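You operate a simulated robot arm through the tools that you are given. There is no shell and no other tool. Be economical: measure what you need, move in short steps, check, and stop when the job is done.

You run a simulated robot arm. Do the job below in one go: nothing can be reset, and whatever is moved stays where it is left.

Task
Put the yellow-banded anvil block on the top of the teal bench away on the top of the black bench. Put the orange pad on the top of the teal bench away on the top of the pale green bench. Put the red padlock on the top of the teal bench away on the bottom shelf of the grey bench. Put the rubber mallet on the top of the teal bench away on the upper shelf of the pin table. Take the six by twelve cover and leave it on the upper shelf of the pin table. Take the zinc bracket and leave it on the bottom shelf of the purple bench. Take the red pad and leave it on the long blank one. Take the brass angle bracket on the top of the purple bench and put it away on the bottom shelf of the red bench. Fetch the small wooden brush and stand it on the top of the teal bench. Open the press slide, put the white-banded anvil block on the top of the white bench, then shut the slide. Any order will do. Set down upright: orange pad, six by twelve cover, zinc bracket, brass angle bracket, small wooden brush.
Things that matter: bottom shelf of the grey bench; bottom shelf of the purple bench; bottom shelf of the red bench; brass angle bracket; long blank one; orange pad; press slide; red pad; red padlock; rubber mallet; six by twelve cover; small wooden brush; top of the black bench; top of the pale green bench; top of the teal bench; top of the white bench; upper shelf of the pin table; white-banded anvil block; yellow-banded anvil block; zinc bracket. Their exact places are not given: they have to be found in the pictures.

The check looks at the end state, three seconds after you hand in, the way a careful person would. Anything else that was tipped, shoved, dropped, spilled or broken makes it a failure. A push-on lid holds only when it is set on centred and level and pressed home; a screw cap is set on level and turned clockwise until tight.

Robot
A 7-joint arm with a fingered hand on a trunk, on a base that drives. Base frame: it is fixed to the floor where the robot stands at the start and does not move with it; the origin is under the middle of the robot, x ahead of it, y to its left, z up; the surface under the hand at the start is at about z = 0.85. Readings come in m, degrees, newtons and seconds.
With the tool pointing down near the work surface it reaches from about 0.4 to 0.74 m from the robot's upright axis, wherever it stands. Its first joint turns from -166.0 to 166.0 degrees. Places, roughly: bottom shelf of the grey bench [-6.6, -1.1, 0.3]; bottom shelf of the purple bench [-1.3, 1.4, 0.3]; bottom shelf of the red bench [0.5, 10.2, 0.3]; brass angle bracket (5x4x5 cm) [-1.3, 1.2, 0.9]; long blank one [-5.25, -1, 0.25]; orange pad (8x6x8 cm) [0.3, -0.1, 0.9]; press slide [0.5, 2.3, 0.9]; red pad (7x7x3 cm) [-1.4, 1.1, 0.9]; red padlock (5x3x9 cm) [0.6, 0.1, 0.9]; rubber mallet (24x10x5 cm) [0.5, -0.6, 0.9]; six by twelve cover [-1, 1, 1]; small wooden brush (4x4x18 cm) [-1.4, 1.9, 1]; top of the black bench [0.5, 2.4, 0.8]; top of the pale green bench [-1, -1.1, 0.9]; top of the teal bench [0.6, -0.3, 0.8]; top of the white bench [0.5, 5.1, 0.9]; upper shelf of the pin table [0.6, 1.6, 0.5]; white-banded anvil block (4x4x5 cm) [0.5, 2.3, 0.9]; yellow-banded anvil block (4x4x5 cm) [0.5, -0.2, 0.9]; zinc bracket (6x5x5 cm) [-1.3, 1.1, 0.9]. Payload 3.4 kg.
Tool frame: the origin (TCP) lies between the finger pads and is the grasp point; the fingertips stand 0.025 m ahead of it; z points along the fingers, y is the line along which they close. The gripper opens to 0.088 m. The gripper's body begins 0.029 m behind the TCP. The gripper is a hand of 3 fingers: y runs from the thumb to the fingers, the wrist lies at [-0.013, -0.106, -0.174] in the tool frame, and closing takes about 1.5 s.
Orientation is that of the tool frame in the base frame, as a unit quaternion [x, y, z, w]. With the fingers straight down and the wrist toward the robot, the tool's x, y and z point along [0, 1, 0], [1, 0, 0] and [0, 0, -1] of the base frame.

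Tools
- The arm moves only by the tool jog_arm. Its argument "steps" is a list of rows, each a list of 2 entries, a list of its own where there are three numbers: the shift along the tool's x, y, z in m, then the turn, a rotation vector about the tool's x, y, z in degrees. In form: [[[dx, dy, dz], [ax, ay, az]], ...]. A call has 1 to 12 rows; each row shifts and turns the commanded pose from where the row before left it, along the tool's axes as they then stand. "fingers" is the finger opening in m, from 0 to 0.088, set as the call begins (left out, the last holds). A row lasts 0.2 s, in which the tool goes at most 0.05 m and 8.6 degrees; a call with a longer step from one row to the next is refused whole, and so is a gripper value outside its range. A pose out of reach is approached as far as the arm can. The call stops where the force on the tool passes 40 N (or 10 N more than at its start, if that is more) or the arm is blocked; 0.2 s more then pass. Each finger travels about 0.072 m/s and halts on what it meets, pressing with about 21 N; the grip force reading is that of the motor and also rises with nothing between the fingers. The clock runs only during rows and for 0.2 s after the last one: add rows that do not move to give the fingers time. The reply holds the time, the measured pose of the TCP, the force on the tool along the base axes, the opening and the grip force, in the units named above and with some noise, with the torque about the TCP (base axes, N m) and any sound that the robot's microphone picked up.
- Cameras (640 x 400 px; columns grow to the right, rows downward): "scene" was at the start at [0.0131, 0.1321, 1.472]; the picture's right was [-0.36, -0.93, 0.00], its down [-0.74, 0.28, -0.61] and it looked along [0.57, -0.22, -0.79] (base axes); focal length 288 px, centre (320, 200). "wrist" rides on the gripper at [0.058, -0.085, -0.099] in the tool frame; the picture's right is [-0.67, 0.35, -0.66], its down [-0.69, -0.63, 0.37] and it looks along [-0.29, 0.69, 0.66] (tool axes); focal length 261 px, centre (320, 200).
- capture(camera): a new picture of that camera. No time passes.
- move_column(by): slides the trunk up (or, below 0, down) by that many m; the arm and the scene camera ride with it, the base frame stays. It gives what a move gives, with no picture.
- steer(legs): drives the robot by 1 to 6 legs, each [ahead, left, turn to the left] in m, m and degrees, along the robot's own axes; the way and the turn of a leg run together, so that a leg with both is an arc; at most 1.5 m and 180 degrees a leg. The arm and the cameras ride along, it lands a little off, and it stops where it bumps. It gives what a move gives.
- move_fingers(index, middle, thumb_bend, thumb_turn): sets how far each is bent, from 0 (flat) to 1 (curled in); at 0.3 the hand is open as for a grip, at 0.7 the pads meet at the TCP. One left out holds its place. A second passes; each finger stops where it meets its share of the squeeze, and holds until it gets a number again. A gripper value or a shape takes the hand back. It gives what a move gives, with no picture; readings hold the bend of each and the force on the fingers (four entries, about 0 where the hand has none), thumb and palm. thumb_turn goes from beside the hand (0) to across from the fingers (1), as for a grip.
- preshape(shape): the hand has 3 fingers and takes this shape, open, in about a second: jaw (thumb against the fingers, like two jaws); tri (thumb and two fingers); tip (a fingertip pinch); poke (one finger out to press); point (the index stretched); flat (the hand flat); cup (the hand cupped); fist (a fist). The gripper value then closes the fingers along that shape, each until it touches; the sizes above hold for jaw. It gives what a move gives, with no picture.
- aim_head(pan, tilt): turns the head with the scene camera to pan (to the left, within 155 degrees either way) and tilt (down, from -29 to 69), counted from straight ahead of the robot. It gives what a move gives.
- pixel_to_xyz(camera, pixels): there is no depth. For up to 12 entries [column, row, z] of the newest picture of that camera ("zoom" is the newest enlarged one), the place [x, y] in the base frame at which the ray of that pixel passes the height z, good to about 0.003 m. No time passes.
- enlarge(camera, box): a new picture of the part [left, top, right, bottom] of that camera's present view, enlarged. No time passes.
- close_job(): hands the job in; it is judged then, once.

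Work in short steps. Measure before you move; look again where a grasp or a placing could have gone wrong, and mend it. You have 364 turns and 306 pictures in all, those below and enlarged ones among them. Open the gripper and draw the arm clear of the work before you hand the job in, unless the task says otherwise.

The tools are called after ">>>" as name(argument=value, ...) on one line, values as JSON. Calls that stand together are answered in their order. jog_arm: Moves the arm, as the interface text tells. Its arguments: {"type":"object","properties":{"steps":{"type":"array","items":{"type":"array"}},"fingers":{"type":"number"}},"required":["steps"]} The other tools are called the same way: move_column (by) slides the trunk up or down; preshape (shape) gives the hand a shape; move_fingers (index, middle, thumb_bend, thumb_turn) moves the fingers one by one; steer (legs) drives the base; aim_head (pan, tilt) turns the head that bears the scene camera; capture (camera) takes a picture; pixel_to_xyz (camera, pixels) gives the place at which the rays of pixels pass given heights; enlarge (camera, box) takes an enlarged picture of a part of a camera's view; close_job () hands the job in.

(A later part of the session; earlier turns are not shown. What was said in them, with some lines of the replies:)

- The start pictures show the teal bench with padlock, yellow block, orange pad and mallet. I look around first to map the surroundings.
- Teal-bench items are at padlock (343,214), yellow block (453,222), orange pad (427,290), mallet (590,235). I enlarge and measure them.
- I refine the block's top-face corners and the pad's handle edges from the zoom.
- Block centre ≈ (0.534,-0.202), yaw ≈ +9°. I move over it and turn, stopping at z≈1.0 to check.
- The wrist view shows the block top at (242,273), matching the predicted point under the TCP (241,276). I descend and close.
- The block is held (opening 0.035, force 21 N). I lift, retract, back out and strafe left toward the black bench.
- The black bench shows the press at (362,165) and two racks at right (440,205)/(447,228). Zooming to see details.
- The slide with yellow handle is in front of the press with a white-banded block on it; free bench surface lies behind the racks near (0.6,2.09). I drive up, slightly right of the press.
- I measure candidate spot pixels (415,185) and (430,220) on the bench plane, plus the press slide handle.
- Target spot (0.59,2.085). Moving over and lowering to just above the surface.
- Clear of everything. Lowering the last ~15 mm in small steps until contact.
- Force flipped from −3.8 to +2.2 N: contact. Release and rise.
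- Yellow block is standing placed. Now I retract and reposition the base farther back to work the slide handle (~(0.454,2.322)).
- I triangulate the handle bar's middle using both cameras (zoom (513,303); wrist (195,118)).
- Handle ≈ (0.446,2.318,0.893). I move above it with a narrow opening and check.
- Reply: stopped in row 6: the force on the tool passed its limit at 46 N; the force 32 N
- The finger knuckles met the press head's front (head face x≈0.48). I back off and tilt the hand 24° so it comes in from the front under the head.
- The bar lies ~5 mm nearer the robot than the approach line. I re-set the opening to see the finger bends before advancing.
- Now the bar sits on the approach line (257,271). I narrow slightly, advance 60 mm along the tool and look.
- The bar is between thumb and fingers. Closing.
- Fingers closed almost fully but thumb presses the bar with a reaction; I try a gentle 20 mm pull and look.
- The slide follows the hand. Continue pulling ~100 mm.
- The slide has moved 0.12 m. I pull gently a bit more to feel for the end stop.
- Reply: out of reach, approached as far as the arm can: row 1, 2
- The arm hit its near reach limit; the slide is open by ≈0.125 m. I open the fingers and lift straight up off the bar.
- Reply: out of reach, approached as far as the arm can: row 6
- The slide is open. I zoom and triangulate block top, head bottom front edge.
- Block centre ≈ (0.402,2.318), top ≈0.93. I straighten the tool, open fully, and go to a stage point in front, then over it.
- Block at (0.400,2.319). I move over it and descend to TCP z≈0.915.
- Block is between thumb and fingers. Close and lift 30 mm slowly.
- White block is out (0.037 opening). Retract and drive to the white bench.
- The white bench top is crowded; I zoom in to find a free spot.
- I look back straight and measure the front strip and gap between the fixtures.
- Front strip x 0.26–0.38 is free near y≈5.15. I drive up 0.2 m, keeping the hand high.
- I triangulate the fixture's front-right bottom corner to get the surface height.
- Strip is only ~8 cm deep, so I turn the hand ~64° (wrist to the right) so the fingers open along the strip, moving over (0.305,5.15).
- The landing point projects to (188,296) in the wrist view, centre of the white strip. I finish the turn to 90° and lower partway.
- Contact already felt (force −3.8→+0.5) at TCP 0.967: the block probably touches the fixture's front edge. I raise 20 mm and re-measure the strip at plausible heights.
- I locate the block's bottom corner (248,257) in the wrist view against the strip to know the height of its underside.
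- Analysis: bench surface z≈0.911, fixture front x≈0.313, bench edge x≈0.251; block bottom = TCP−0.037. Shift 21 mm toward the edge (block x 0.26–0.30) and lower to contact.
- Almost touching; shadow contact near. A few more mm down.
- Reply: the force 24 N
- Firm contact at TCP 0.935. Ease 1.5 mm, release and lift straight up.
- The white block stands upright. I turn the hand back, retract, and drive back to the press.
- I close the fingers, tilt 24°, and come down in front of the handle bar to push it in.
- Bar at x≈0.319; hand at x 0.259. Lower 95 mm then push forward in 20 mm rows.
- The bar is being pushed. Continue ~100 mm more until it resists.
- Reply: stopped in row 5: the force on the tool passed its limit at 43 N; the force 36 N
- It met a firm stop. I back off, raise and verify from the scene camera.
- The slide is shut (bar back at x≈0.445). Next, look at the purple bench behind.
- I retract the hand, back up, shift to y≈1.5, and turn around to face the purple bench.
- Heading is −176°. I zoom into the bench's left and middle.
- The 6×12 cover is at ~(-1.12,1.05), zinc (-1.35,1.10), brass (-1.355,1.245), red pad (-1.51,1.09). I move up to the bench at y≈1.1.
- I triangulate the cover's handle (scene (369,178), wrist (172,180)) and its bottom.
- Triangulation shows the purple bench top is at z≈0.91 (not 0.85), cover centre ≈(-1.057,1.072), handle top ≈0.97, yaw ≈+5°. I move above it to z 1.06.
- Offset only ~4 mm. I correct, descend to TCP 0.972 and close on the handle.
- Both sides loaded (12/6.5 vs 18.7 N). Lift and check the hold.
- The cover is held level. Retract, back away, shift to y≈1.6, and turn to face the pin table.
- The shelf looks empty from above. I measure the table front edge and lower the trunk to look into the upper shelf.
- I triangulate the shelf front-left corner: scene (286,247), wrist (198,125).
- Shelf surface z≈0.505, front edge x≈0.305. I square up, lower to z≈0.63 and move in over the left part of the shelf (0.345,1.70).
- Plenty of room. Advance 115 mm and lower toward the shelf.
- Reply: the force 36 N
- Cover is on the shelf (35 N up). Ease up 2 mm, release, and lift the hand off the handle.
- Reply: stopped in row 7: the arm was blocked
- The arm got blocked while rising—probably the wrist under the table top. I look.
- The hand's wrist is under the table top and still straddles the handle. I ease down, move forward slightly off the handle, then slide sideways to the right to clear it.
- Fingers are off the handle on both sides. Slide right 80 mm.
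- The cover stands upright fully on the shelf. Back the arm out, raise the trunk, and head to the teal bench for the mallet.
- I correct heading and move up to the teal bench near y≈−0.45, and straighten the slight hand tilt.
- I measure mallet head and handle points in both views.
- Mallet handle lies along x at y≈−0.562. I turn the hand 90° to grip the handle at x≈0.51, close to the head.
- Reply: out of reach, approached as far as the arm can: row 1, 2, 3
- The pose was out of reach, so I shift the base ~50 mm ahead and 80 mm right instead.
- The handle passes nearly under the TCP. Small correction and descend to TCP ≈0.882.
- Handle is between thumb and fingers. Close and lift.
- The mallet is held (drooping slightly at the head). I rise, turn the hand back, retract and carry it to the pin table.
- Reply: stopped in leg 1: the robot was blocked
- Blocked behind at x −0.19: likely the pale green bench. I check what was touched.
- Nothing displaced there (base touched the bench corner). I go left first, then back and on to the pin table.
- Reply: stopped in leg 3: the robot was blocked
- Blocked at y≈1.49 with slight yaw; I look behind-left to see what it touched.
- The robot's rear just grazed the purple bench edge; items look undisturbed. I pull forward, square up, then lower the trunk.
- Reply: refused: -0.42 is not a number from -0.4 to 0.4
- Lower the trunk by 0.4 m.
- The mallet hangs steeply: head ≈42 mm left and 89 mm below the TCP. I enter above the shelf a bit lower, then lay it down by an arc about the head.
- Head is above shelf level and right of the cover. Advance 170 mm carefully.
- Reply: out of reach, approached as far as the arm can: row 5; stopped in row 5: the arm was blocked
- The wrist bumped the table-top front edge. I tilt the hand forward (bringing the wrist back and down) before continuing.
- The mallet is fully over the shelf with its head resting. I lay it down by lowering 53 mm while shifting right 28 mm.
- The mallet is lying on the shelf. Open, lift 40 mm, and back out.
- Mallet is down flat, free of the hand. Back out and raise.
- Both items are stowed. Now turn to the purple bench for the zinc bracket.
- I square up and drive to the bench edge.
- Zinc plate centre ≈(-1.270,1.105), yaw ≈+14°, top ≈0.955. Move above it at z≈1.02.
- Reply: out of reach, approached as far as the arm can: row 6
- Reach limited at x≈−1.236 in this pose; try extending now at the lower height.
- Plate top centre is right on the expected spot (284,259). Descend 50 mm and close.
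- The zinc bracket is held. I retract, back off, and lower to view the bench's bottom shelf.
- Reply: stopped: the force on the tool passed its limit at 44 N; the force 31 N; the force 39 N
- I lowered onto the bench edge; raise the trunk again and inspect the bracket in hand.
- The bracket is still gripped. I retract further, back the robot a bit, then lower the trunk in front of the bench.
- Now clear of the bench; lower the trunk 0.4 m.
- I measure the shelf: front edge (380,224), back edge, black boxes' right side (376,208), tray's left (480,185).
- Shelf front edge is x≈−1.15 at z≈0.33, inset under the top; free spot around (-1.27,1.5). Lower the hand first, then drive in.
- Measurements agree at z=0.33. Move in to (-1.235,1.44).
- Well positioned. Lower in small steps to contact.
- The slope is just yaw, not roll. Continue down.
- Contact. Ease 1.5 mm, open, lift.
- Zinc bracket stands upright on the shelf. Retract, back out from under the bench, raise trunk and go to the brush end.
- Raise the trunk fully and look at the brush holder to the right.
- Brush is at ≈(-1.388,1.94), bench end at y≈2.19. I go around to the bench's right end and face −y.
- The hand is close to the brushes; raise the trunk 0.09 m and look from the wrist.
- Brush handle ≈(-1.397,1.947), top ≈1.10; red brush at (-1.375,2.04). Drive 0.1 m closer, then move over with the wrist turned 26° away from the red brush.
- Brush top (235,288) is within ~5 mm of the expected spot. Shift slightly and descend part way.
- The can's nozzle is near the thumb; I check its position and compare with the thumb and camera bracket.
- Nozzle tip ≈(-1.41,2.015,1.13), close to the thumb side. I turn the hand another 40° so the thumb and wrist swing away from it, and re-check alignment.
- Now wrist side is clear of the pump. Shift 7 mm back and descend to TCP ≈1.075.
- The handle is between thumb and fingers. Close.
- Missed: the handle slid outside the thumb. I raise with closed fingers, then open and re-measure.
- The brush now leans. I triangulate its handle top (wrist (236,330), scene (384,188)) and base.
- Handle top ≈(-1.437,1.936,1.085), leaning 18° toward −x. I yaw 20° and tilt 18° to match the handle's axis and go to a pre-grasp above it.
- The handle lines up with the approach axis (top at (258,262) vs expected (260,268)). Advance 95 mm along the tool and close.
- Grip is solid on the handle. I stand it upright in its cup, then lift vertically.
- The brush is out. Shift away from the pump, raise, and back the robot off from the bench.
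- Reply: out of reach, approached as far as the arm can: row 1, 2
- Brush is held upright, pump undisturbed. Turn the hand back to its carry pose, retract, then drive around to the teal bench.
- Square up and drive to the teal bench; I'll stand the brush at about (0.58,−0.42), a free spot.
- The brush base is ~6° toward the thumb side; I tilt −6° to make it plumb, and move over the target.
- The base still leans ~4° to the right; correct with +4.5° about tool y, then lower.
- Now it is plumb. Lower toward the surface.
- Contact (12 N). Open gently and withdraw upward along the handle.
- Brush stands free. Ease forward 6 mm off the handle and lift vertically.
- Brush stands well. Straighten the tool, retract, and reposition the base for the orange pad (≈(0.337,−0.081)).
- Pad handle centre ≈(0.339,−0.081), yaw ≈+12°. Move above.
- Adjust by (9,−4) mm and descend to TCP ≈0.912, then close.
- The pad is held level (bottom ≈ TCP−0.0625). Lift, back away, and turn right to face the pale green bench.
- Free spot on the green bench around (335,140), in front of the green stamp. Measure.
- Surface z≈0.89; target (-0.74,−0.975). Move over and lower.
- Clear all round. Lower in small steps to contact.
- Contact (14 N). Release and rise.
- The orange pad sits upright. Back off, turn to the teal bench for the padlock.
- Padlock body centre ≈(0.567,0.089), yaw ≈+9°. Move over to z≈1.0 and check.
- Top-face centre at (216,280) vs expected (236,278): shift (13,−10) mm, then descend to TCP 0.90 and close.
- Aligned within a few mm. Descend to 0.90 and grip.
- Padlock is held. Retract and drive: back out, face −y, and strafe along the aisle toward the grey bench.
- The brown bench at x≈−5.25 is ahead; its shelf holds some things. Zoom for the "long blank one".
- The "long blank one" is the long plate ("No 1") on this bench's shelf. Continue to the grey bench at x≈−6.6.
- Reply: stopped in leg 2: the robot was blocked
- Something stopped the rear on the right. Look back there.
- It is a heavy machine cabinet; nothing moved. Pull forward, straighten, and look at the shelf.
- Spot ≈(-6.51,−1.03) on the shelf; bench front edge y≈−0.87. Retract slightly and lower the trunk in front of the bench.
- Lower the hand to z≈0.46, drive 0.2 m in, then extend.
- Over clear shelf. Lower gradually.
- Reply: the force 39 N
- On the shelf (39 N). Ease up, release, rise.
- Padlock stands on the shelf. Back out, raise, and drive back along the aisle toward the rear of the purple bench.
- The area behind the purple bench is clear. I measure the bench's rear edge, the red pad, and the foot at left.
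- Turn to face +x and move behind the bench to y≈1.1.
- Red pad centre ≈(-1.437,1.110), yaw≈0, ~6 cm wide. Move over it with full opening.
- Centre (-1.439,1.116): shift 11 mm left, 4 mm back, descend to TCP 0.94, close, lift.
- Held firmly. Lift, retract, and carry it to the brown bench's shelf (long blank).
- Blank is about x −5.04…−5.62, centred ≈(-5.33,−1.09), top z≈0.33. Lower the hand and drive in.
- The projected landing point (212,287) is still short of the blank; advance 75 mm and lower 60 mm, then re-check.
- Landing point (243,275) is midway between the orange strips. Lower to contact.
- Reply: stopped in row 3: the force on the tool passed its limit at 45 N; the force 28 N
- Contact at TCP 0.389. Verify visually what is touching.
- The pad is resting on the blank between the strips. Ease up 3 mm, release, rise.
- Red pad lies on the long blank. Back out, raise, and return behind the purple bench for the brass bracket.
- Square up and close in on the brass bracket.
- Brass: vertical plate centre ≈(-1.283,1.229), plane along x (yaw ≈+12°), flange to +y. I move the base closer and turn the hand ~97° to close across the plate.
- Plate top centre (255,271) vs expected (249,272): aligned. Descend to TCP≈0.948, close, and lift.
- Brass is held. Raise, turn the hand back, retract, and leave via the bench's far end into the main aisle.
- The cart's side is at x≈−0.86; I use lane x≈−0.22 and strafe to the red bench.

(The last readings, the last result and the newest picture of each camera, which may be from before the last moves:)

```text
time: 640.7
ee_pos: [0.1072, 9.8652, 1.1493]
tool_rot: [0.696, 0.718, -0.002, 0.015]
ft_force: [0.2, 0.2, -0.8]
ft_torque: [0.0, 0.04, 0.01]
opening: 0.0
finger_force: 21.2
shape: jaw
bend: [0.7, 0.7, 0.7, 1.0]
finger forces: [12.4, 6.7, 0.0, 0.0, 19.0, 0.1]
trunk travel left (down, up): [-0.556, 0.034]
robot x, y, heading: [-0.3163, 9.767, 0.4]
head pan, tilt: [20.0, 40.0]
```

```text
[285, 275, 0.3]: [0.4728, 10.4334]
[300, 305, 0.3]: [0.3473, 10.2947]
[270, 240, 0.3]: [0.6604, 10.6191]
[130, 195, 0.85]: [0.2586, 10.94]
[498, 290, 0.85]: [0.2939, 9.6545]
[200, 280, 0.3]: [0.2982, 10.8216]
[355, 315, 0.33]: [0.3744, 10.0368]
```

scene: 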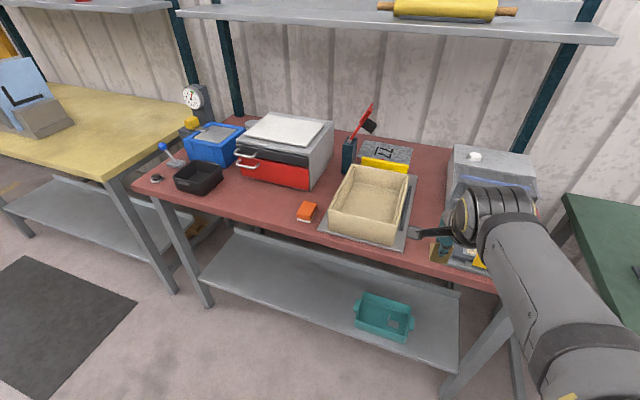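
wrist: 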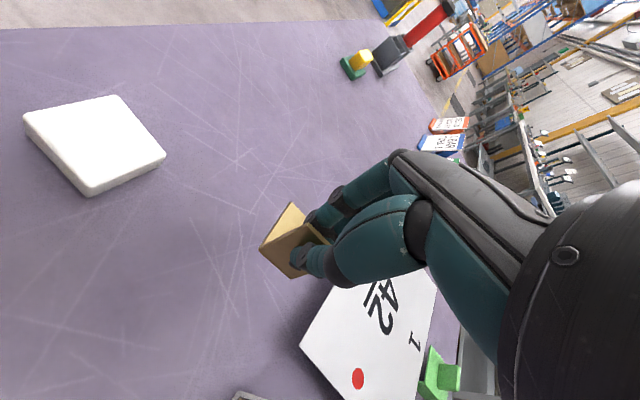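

Target ≈(0.43,10.38) on the clear part of the bottom shelf. Move there, lower the trunk.

>>> steer(legs=[[0, 0.53, 0]])

>>> move_column(by=-0.4)

>>> move_column(by=-0.15)

>>> jog_arm(steps=[[[0, 0.005, 0.045], [0, 0, 0]], [[0, 0.005, 0.045], [0, 0, 0]], [[0, 0.005, 0.03], [0, 0, 0]]])

>>> aim_head(pan=0, tilt=35)

>>> capture(camera="scene")

>>> capture(camera="wrist")

```text
time: 643.7
ee_pos: [0.1062, 10.3877, 1.1487]
tool_rot: [0.698, 0.716, -0.002, 0.016]
ft_force: [0.1, 0.0, -0.4]
ft_torque: [-0.01, 0.0, -0.02]
opening: 0.0
finger_force: 21.2
shape: jaw
bend: [0.7, 0.7, 0.7, 1.0]
finger forces: [12.4, 6.7, 0.0, 0.0, 19.2, 0.0]
trunk travel left (down, up): [-0.556, 0.034]
robot x, y, heading: [-0.3185, 10.2935, 0.1]
head pan, tilt: [20.0, 40.0]
```

```text
time: 647.6
ee_pos: [0.105, 10.3883, 0.7489]
tool_rot: [0.698, 0.716, -0.001, 0.016]
ft_force: [-0.8, 0.5, 0.1]
ft_torque: [0.02, -0.01, 0.02]
opening: 0.0004
finger_force: 21.0
shape: jaw
bend: [0.7, 0.7, 0.7, 1.0]
finger forces: [12.4, 6.6, 0.0, 0.1, 18.9, 0.1]
trunk travel left (down, up): [-0.156, 0.434]
robot x, y, heading: [-0.3163, 10.2916, 0.2]
head pan, tilt: [20.0, 40.0]
```

```text
time: 649.3
ee_pos: [0.1059, 10.3884, 0.5982]
tool_rot: [0.698, 0.716, -0.001, 0.015]
ft_force: [-0.2, -0.3, -0.9]
ft_torque: [0.01, 0.02, 0.0]
opening: 0.0
finger_force: 20.8
shape: jaw
bend: [0.7, 0.7, 0.7, 1.0]
finger forces: [12.5, 6.7, 0.0, 0.0, 19.0, 0.0]
trunk travel left (down, up): [-0.006, 0.584]
robot x, y, heading: [-0.3184, 10.2939, 0.5]
head pan, tilt: [20.0, 40.0]
```

```text
time: 650.1
ee_pos: [0.1234, 10.3834, 0.4782]
tool_rot: [0.698, 0.716, 0.0, 0.016]
ft_force: [0.1, 0.0, -1.1]
ft_torque: [-0.01, 0.01, 0.0]
opening: 0.0
finger_force: 20.9
shape: jaw
bend: [0.7, 0.7, 0.7, 1.0]
finger forces: [12.4, 6.7, 0.0, 0.0, 19.1, 0.0]
trunk travel left (down, up): [-0.006, 0.584]
robot x, y, heading: [-0.3148, 10.291, 0.1]
head pan, tilt: [20.0, 40.0]
```

```text
time: 650.9
ee_pos: [0.1228, 10.3835, 0.4794]
tool_rot: [0.699, 0.715, -0.002, 0.016]
ft_force: [0.2, 0.6, -0.1]
ft_torque: [-0.01, -0.02, -0.02]
opening: 0.0
finger_force: 21.0
shape: jaw
bend: [0.7, 0.7, 0.7, 1.0]
finger forces: [12.5, 6.7, 0.1, 0.0, 19.1, 0.0]
trunk travel left (down, up): [-0.006, 0.584]
robot x, y, heading: [-0.3175, 10.2944, 0.1]
head pan, tilt: [0.0, 35.0]
```

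```text
59 pictures are left
```

scene: 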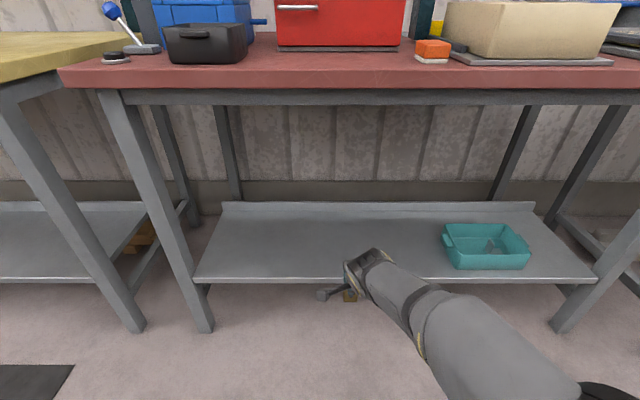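

```text
58 pictures are left
```

wrist: 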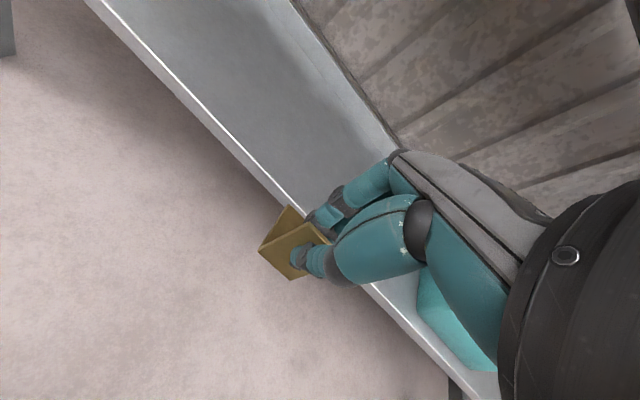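

Plenty of free shelf. Drive ahead 0.22 m and extend 100 mm.

>>> steer(legs=[[0.22, 0, 0]])

>>> jog_arm(steps=[[[0, 0.045, 0], [0, 0, 0]], [[0, 0.045, 0], [0, 0, 0]], [[0, 0, 0.03], [0, 0, 0]]])

>>> capture(camera="wrist")

>>> capture(camera="scene")

```text
time: 652.6
ee_pos: [0.3469, 10.3819, 0.4783]
tool_rot: [0.699, 0.715, -0.002, 0.015]
ft_force: [0.0, 0.4, -0.1]
ft_torque: [0.0, 0.02, 0.0]
opening: 0.0
finger_force: 20.9
shape: jaw
bend: [0.7, 0.7, 0.7, 1.0]
finger forces: [12.3, 6.7, 0.1, 0.1, 19.1, 0.0]
trunk travel left (down, up): [-0.006, 0.584]
robot x, y, heading: [-0.092, 10.2939, -0.3]
head pan, tilt: [0.0, 35.0]
```

```text
time: 653.4
ee_pos: [0.4345, 10.38, 0.4468]
tool_rot: [0.699, 0.715, -0.001, 0.017]
ft_force: [1.1, -0.8, 1.0]
ft_torque: [-0.03, -0.02, -0.01]
opening: 0.0001
finger_force: 20.3
shape: jaw
bend: [0.7, 0.7, 0.7, 1.0]
finger forces: [12.4, 6.9, 0.0, 0.1, 19.1, 0.0]
trunk travel left (down, up): [-0.006, 0.584]
robot x, y, heading: [-0.0942, 10.2924, -0.1]
head pan, tilt: [0.0, 35.0]
```

```text
57 pictures are left
```

wrist: 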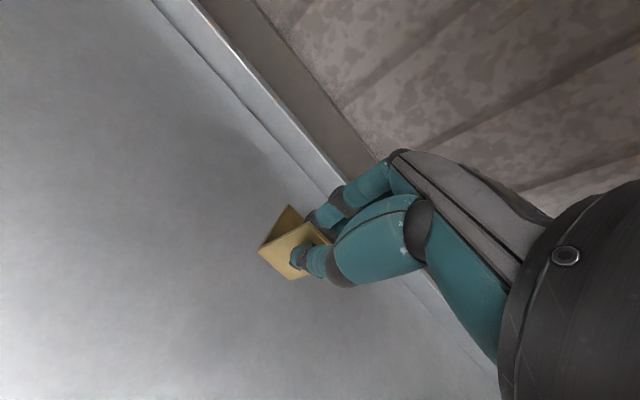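

```text
56 pictures are left
```

scene: 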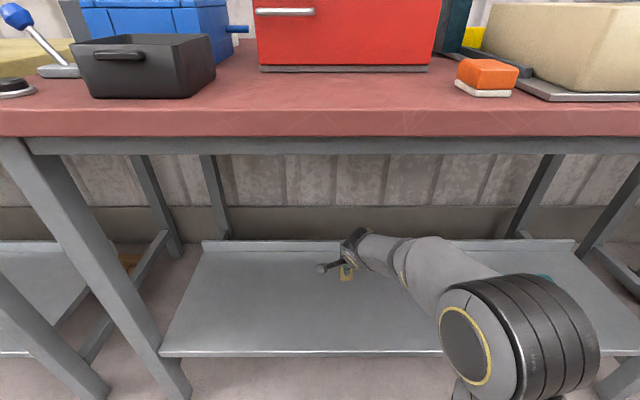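

Over free shelf. Lower.

>>> jog_arm(steps=[[[0, 0, 0.03], [0, 0, 0]], [[0, 0, 0.025], [0, 0, 0]], [[0, 0, 0.01], [0, 0, 0]], [[0, 0, 0.006], [0, 0, 0]], [[0, 0, 0.006], [0, 0, 0]]])

```text
time: 654.6
ee_pos: [0.4369, 10.3812, 0.3726]
tool_rot: [0.7, 0.714, -0.002, 0.015]
ft_force: [-0.2, -0.2, 0.0]
ft_torque: [0.0, 0.02, -0.03]
opening: 0.0
finger_force: 21.2
shape: jaw
bend: [0.7, 0.7, 0.7, 1.0]
finger forces: [12.5, 6.8, 0.0, 0.0, 19.0, 0.1]
trunk travel left (down, up): [-0.006, 0.584]
robot x, y, heading: [-0.0936, 10.2893, 0.1]
head pan, tilt: [0.0, 35.0]
```

>>> jog_arm(steps=[[[0, 0, 0.006], [0, 0, 0]], [[0, 0, 0.005], [0, 0, 0]], [[0, 0, 0.004], [0, 0, 0]], [[0, 0, 0.004], [0, 0, 0]]])

>>> enlarge(camera="scene", box=[300, 220, 420, 310])

```text
time: 655.6
ee_pos: [0.4391, 10.3789, 0.3542]
tool_rot: [0.699, 0.715, 0.0, 0.016]
ft_force: [-0.2, 0.3, -1.6]
ft_torque: [-0.02, 0.03, 0.01]
opening: 0.0
finger_force: 21.0
shape: jaw
bend: [0.7, 0.7, 0.7, 1.0]
finger forces: [12.4, 6.7, 0.0, 0.1, 19.1, 0.0]
trunk travel left (down, up): [-0.006, 0.584]
robot x, y, heading: [-0.0957, 10.2951, -0.1]
head pan, tilt: [0.0, 35.0]
```

```text
4.44 times, centred on (360, 265) of scene
```

zoom: 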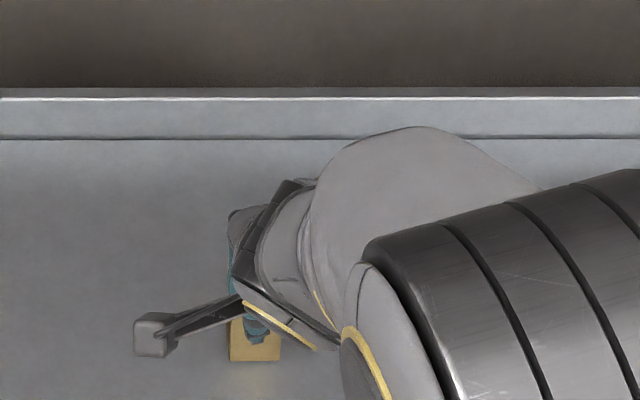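

>>> jog_arm(steps=[[[0, 0, 0.004], [0, 0, 0]], [[0, 0, 0.003], [0, 0, 0]], [[0, 0, 0.003], [0, 0, 0]], [[0, 0, 0.002], [0, 0, 0]]])

```text
time: 656.6
ee_pos: [0.4407, 10.3789, 0.3474]
tool_rot: [0.7, 0.714, 0.003, 0.017]
ft_force: [-6.6, -3.9, 36.2]
ft_torque: [-0.13, 0.17, -0.01]
opening: 0.0001
finger_force: 20.9
shape: jaw
bend: [0.7, 0.71, 0.7, 1.0]
finger forces: [15.2, 7.9, 0.0, 0.1, 29.6, 0.0]
trunk travel left (down, up): [-0.006, 0.584]
robot x, y, heading: [-0.0891, 10.2908, -0.4]
head pan, tilt: [0.0, 35.0]
```

Contact (36 N). Ease up, release, lift.

>>> jog_arm(steps=[[[0, 0, -0.006], [0, 0, 0]], [[0, 0, 0], [0, 0, 0]], [[0, 0, 0], [0, 0, 0]], [[0, 0, 0], [0, 0, 0]], [[0, 0, 0], [0, 0, 0]], [[0, 0, -0.02], [0, 0, 0]], [[0, 0, -0.04], [0, 0, 0]], [[0, 0, -0.04], [0, 0, 0]]], fingers=0.05)

>>> capture(camera="wrist")

>>> enlarge(camera="wrist", box=[170, 200, 310, 320])

```text
time: 658.4
ee_pos: [0.4379, 10.3816, 0.4456]
tool_rot: [0.699, 0.715, -0.002, 0.016]
ft_force: [0.1, -0.7, -0.5]
ft_torque: [0.02, 0.0, 0.01]
opening: 0.0498
finger_force: 0.1
shape: jaw
bend: [0.74, 0.42, 0.66, 1.0]
finger forces: [0.0, 0.0, 0.1, 0.0, 0.0, 0.1]
trunk travel left (down, up): [-0.006, 0.584]
robot x, y, heading: [-0.0945, 10.2904, -0.1]
head pan, tilt: [0.0, 35.0]
```

```text
54 pictures are left
```

wrist: 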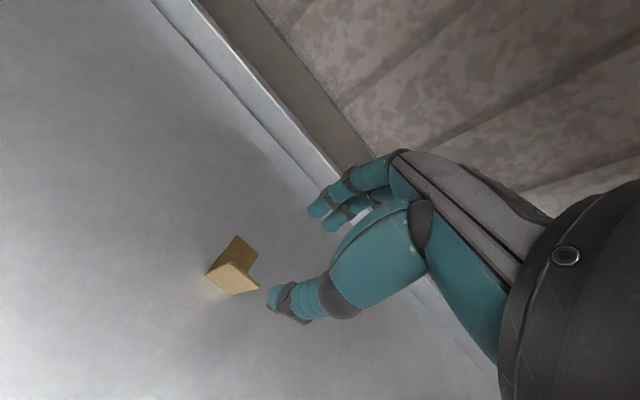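

```text
3.33 times, centred on (240, 260) of wrist
```

zoom: 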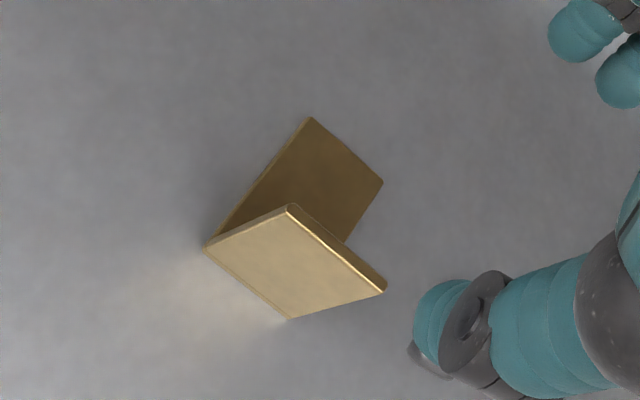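

Brass bracket stands upright. Withdraw the arm clear and back the robot away.

>>> jog_arm(steps=[[[0, -0.045, 0], [0, 0, 0]], [[0, -0.045, 0], [0, 0, 0]]], fingers=0.088)

>>> steer(legs=[[-0.22, 0, 0]])

>>> jog_arm(steps=[[[0, 0, -0.045], [0, 0, 0]], [[0, 0, -0.045], [0, 0, 0]], [[0, 0, -0.045], [0, 0, 0]]])

>>> capture(camera="scene")

>>> move_column(by=0.4)

```text
time: 659.0
ee_pos: [0.3477, 10.3795, 0.449]
tool_rot: [0.7, 0.714, -0.001, 0.015]
ft_force: [-1.1, -0.4, 1.0]
ft_torque: [0.01, -0.01, 0.01]
opening: 0.0875
finger_force: 0.1
shape: jaw
bend: [0.3, 0.3, 0.3, 0.98]
finger forces: [0.1, 0.0, 0.1, 0.0, 0.1, 0.0]
trunk travel left (down, up): [-0.006, 0.584]
robot x, y, heading: [-0.0959, 10.2919, -0.3]
head pan, tilt: [0.0, 35.0]
```

```text
time: 660.7
ee_pos: [0.1294, 10.3827, 0.4483]
tool_rot: [0.696, 0.717, -0.002, 0.015]
ft_force: [0.0, -0.7, -0.5]
ft_torque: [0.02, 0.0, -0.02]
opening: 0.0874
finger_force: 0.1
shape: jaw
bend: [0.3, 0.3, 0.3, 0.98]
finger forces: [0.1, 0.0, 0.0, 0.0, 0.0, 0.0]
trunk travel left (down, up): [-0.006, 0.584]
robot x, y, heading: [-0.311, 10.2925, -0.0]
head pan, tilt: [0.0, 35.0]
```

```text
time: 661.5
ee_pos: [0.1286, 10.3861, 0.5837]
tool_rot: [0.697, 0.717, -0.001, 0.015]
ft_force: [1.0, 0.1, -0.2]
ft_torque: [0.02, 0.02, 0.04]
opening: 0.0879
finger_force: 0.1
shape: jaw
bend: [0.3, 0.3, 0.3, 0.98]
finger forces: [0.0, 0.0, 0.0, 0.1, 0.0, 0.1]
trunk travel left (down, up): [-0.006, 0.584]
robot x, y, heading: [-0.3106, 10.2935, 0.3]
head pan, tilt: [0.0, 35.0]
```

```text
52 pictures are left
```

scene: 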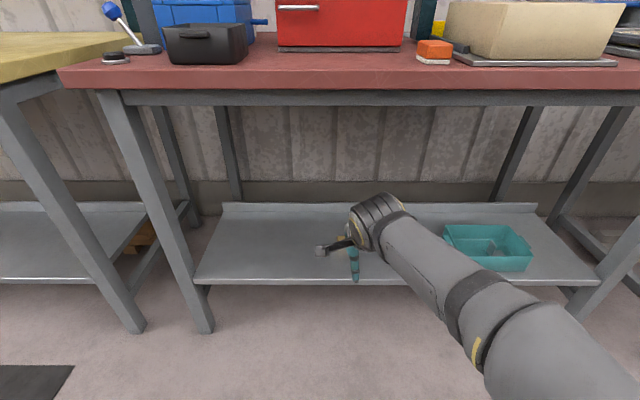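

```text
time: 665.3
ee_pos: [0.1295, 10.3846, 0.9829]
tool_rot: [0.696, 0.718, -0.001, 0.015]
ft_force: [0.5, 0.3, -0.3]
ft_torque: [0.02, 0.01, 0.02]
opening: 0.0878
finger_force: 0.1
shape: jaw
bend: [0.3, 0.3, 0.3, 0.98]
finger forces: [0.1, 0.1, 0.1, 0.0, 0.1, 0.0]
trunk travel left (down, up): [-0.406, 0.184]
robot x, y, heading: [-0.3118, 10.2929, 0.2]
head pan, tilt: [0.0, 35.0]
```

All items are placed, the slide is shut, the gripper is open and the arm is clear. I hand in.

>>> close_job()

```text
The job is handed in.
```

All ten tasks are done and the job is handed in. The orange pad, six by twelve cover, zinc bracket, brass angle bracket and small wooden brush were all set down upright.

- **Press slide:** I pushed it in until it met its stop, and the handle measured back where it started, to within about a centimetre.
- **Contacts on the way:** while driving, the robot brushed the pale green bench, the purple bench edge and a machine cabinet. The hand also touched the press head, the pin table top and the purple bench edge. I saw nothing shifted in the pictures I took of the benches.
- **Long blank one:** I took this to be the long plate marked "No 1" on the brown bench's lower shelf, and left the red pad on it.
- **Tight spot:** the white-banded block stands about 1 cm from the front edge of the white bench, because the rest of the top was full.
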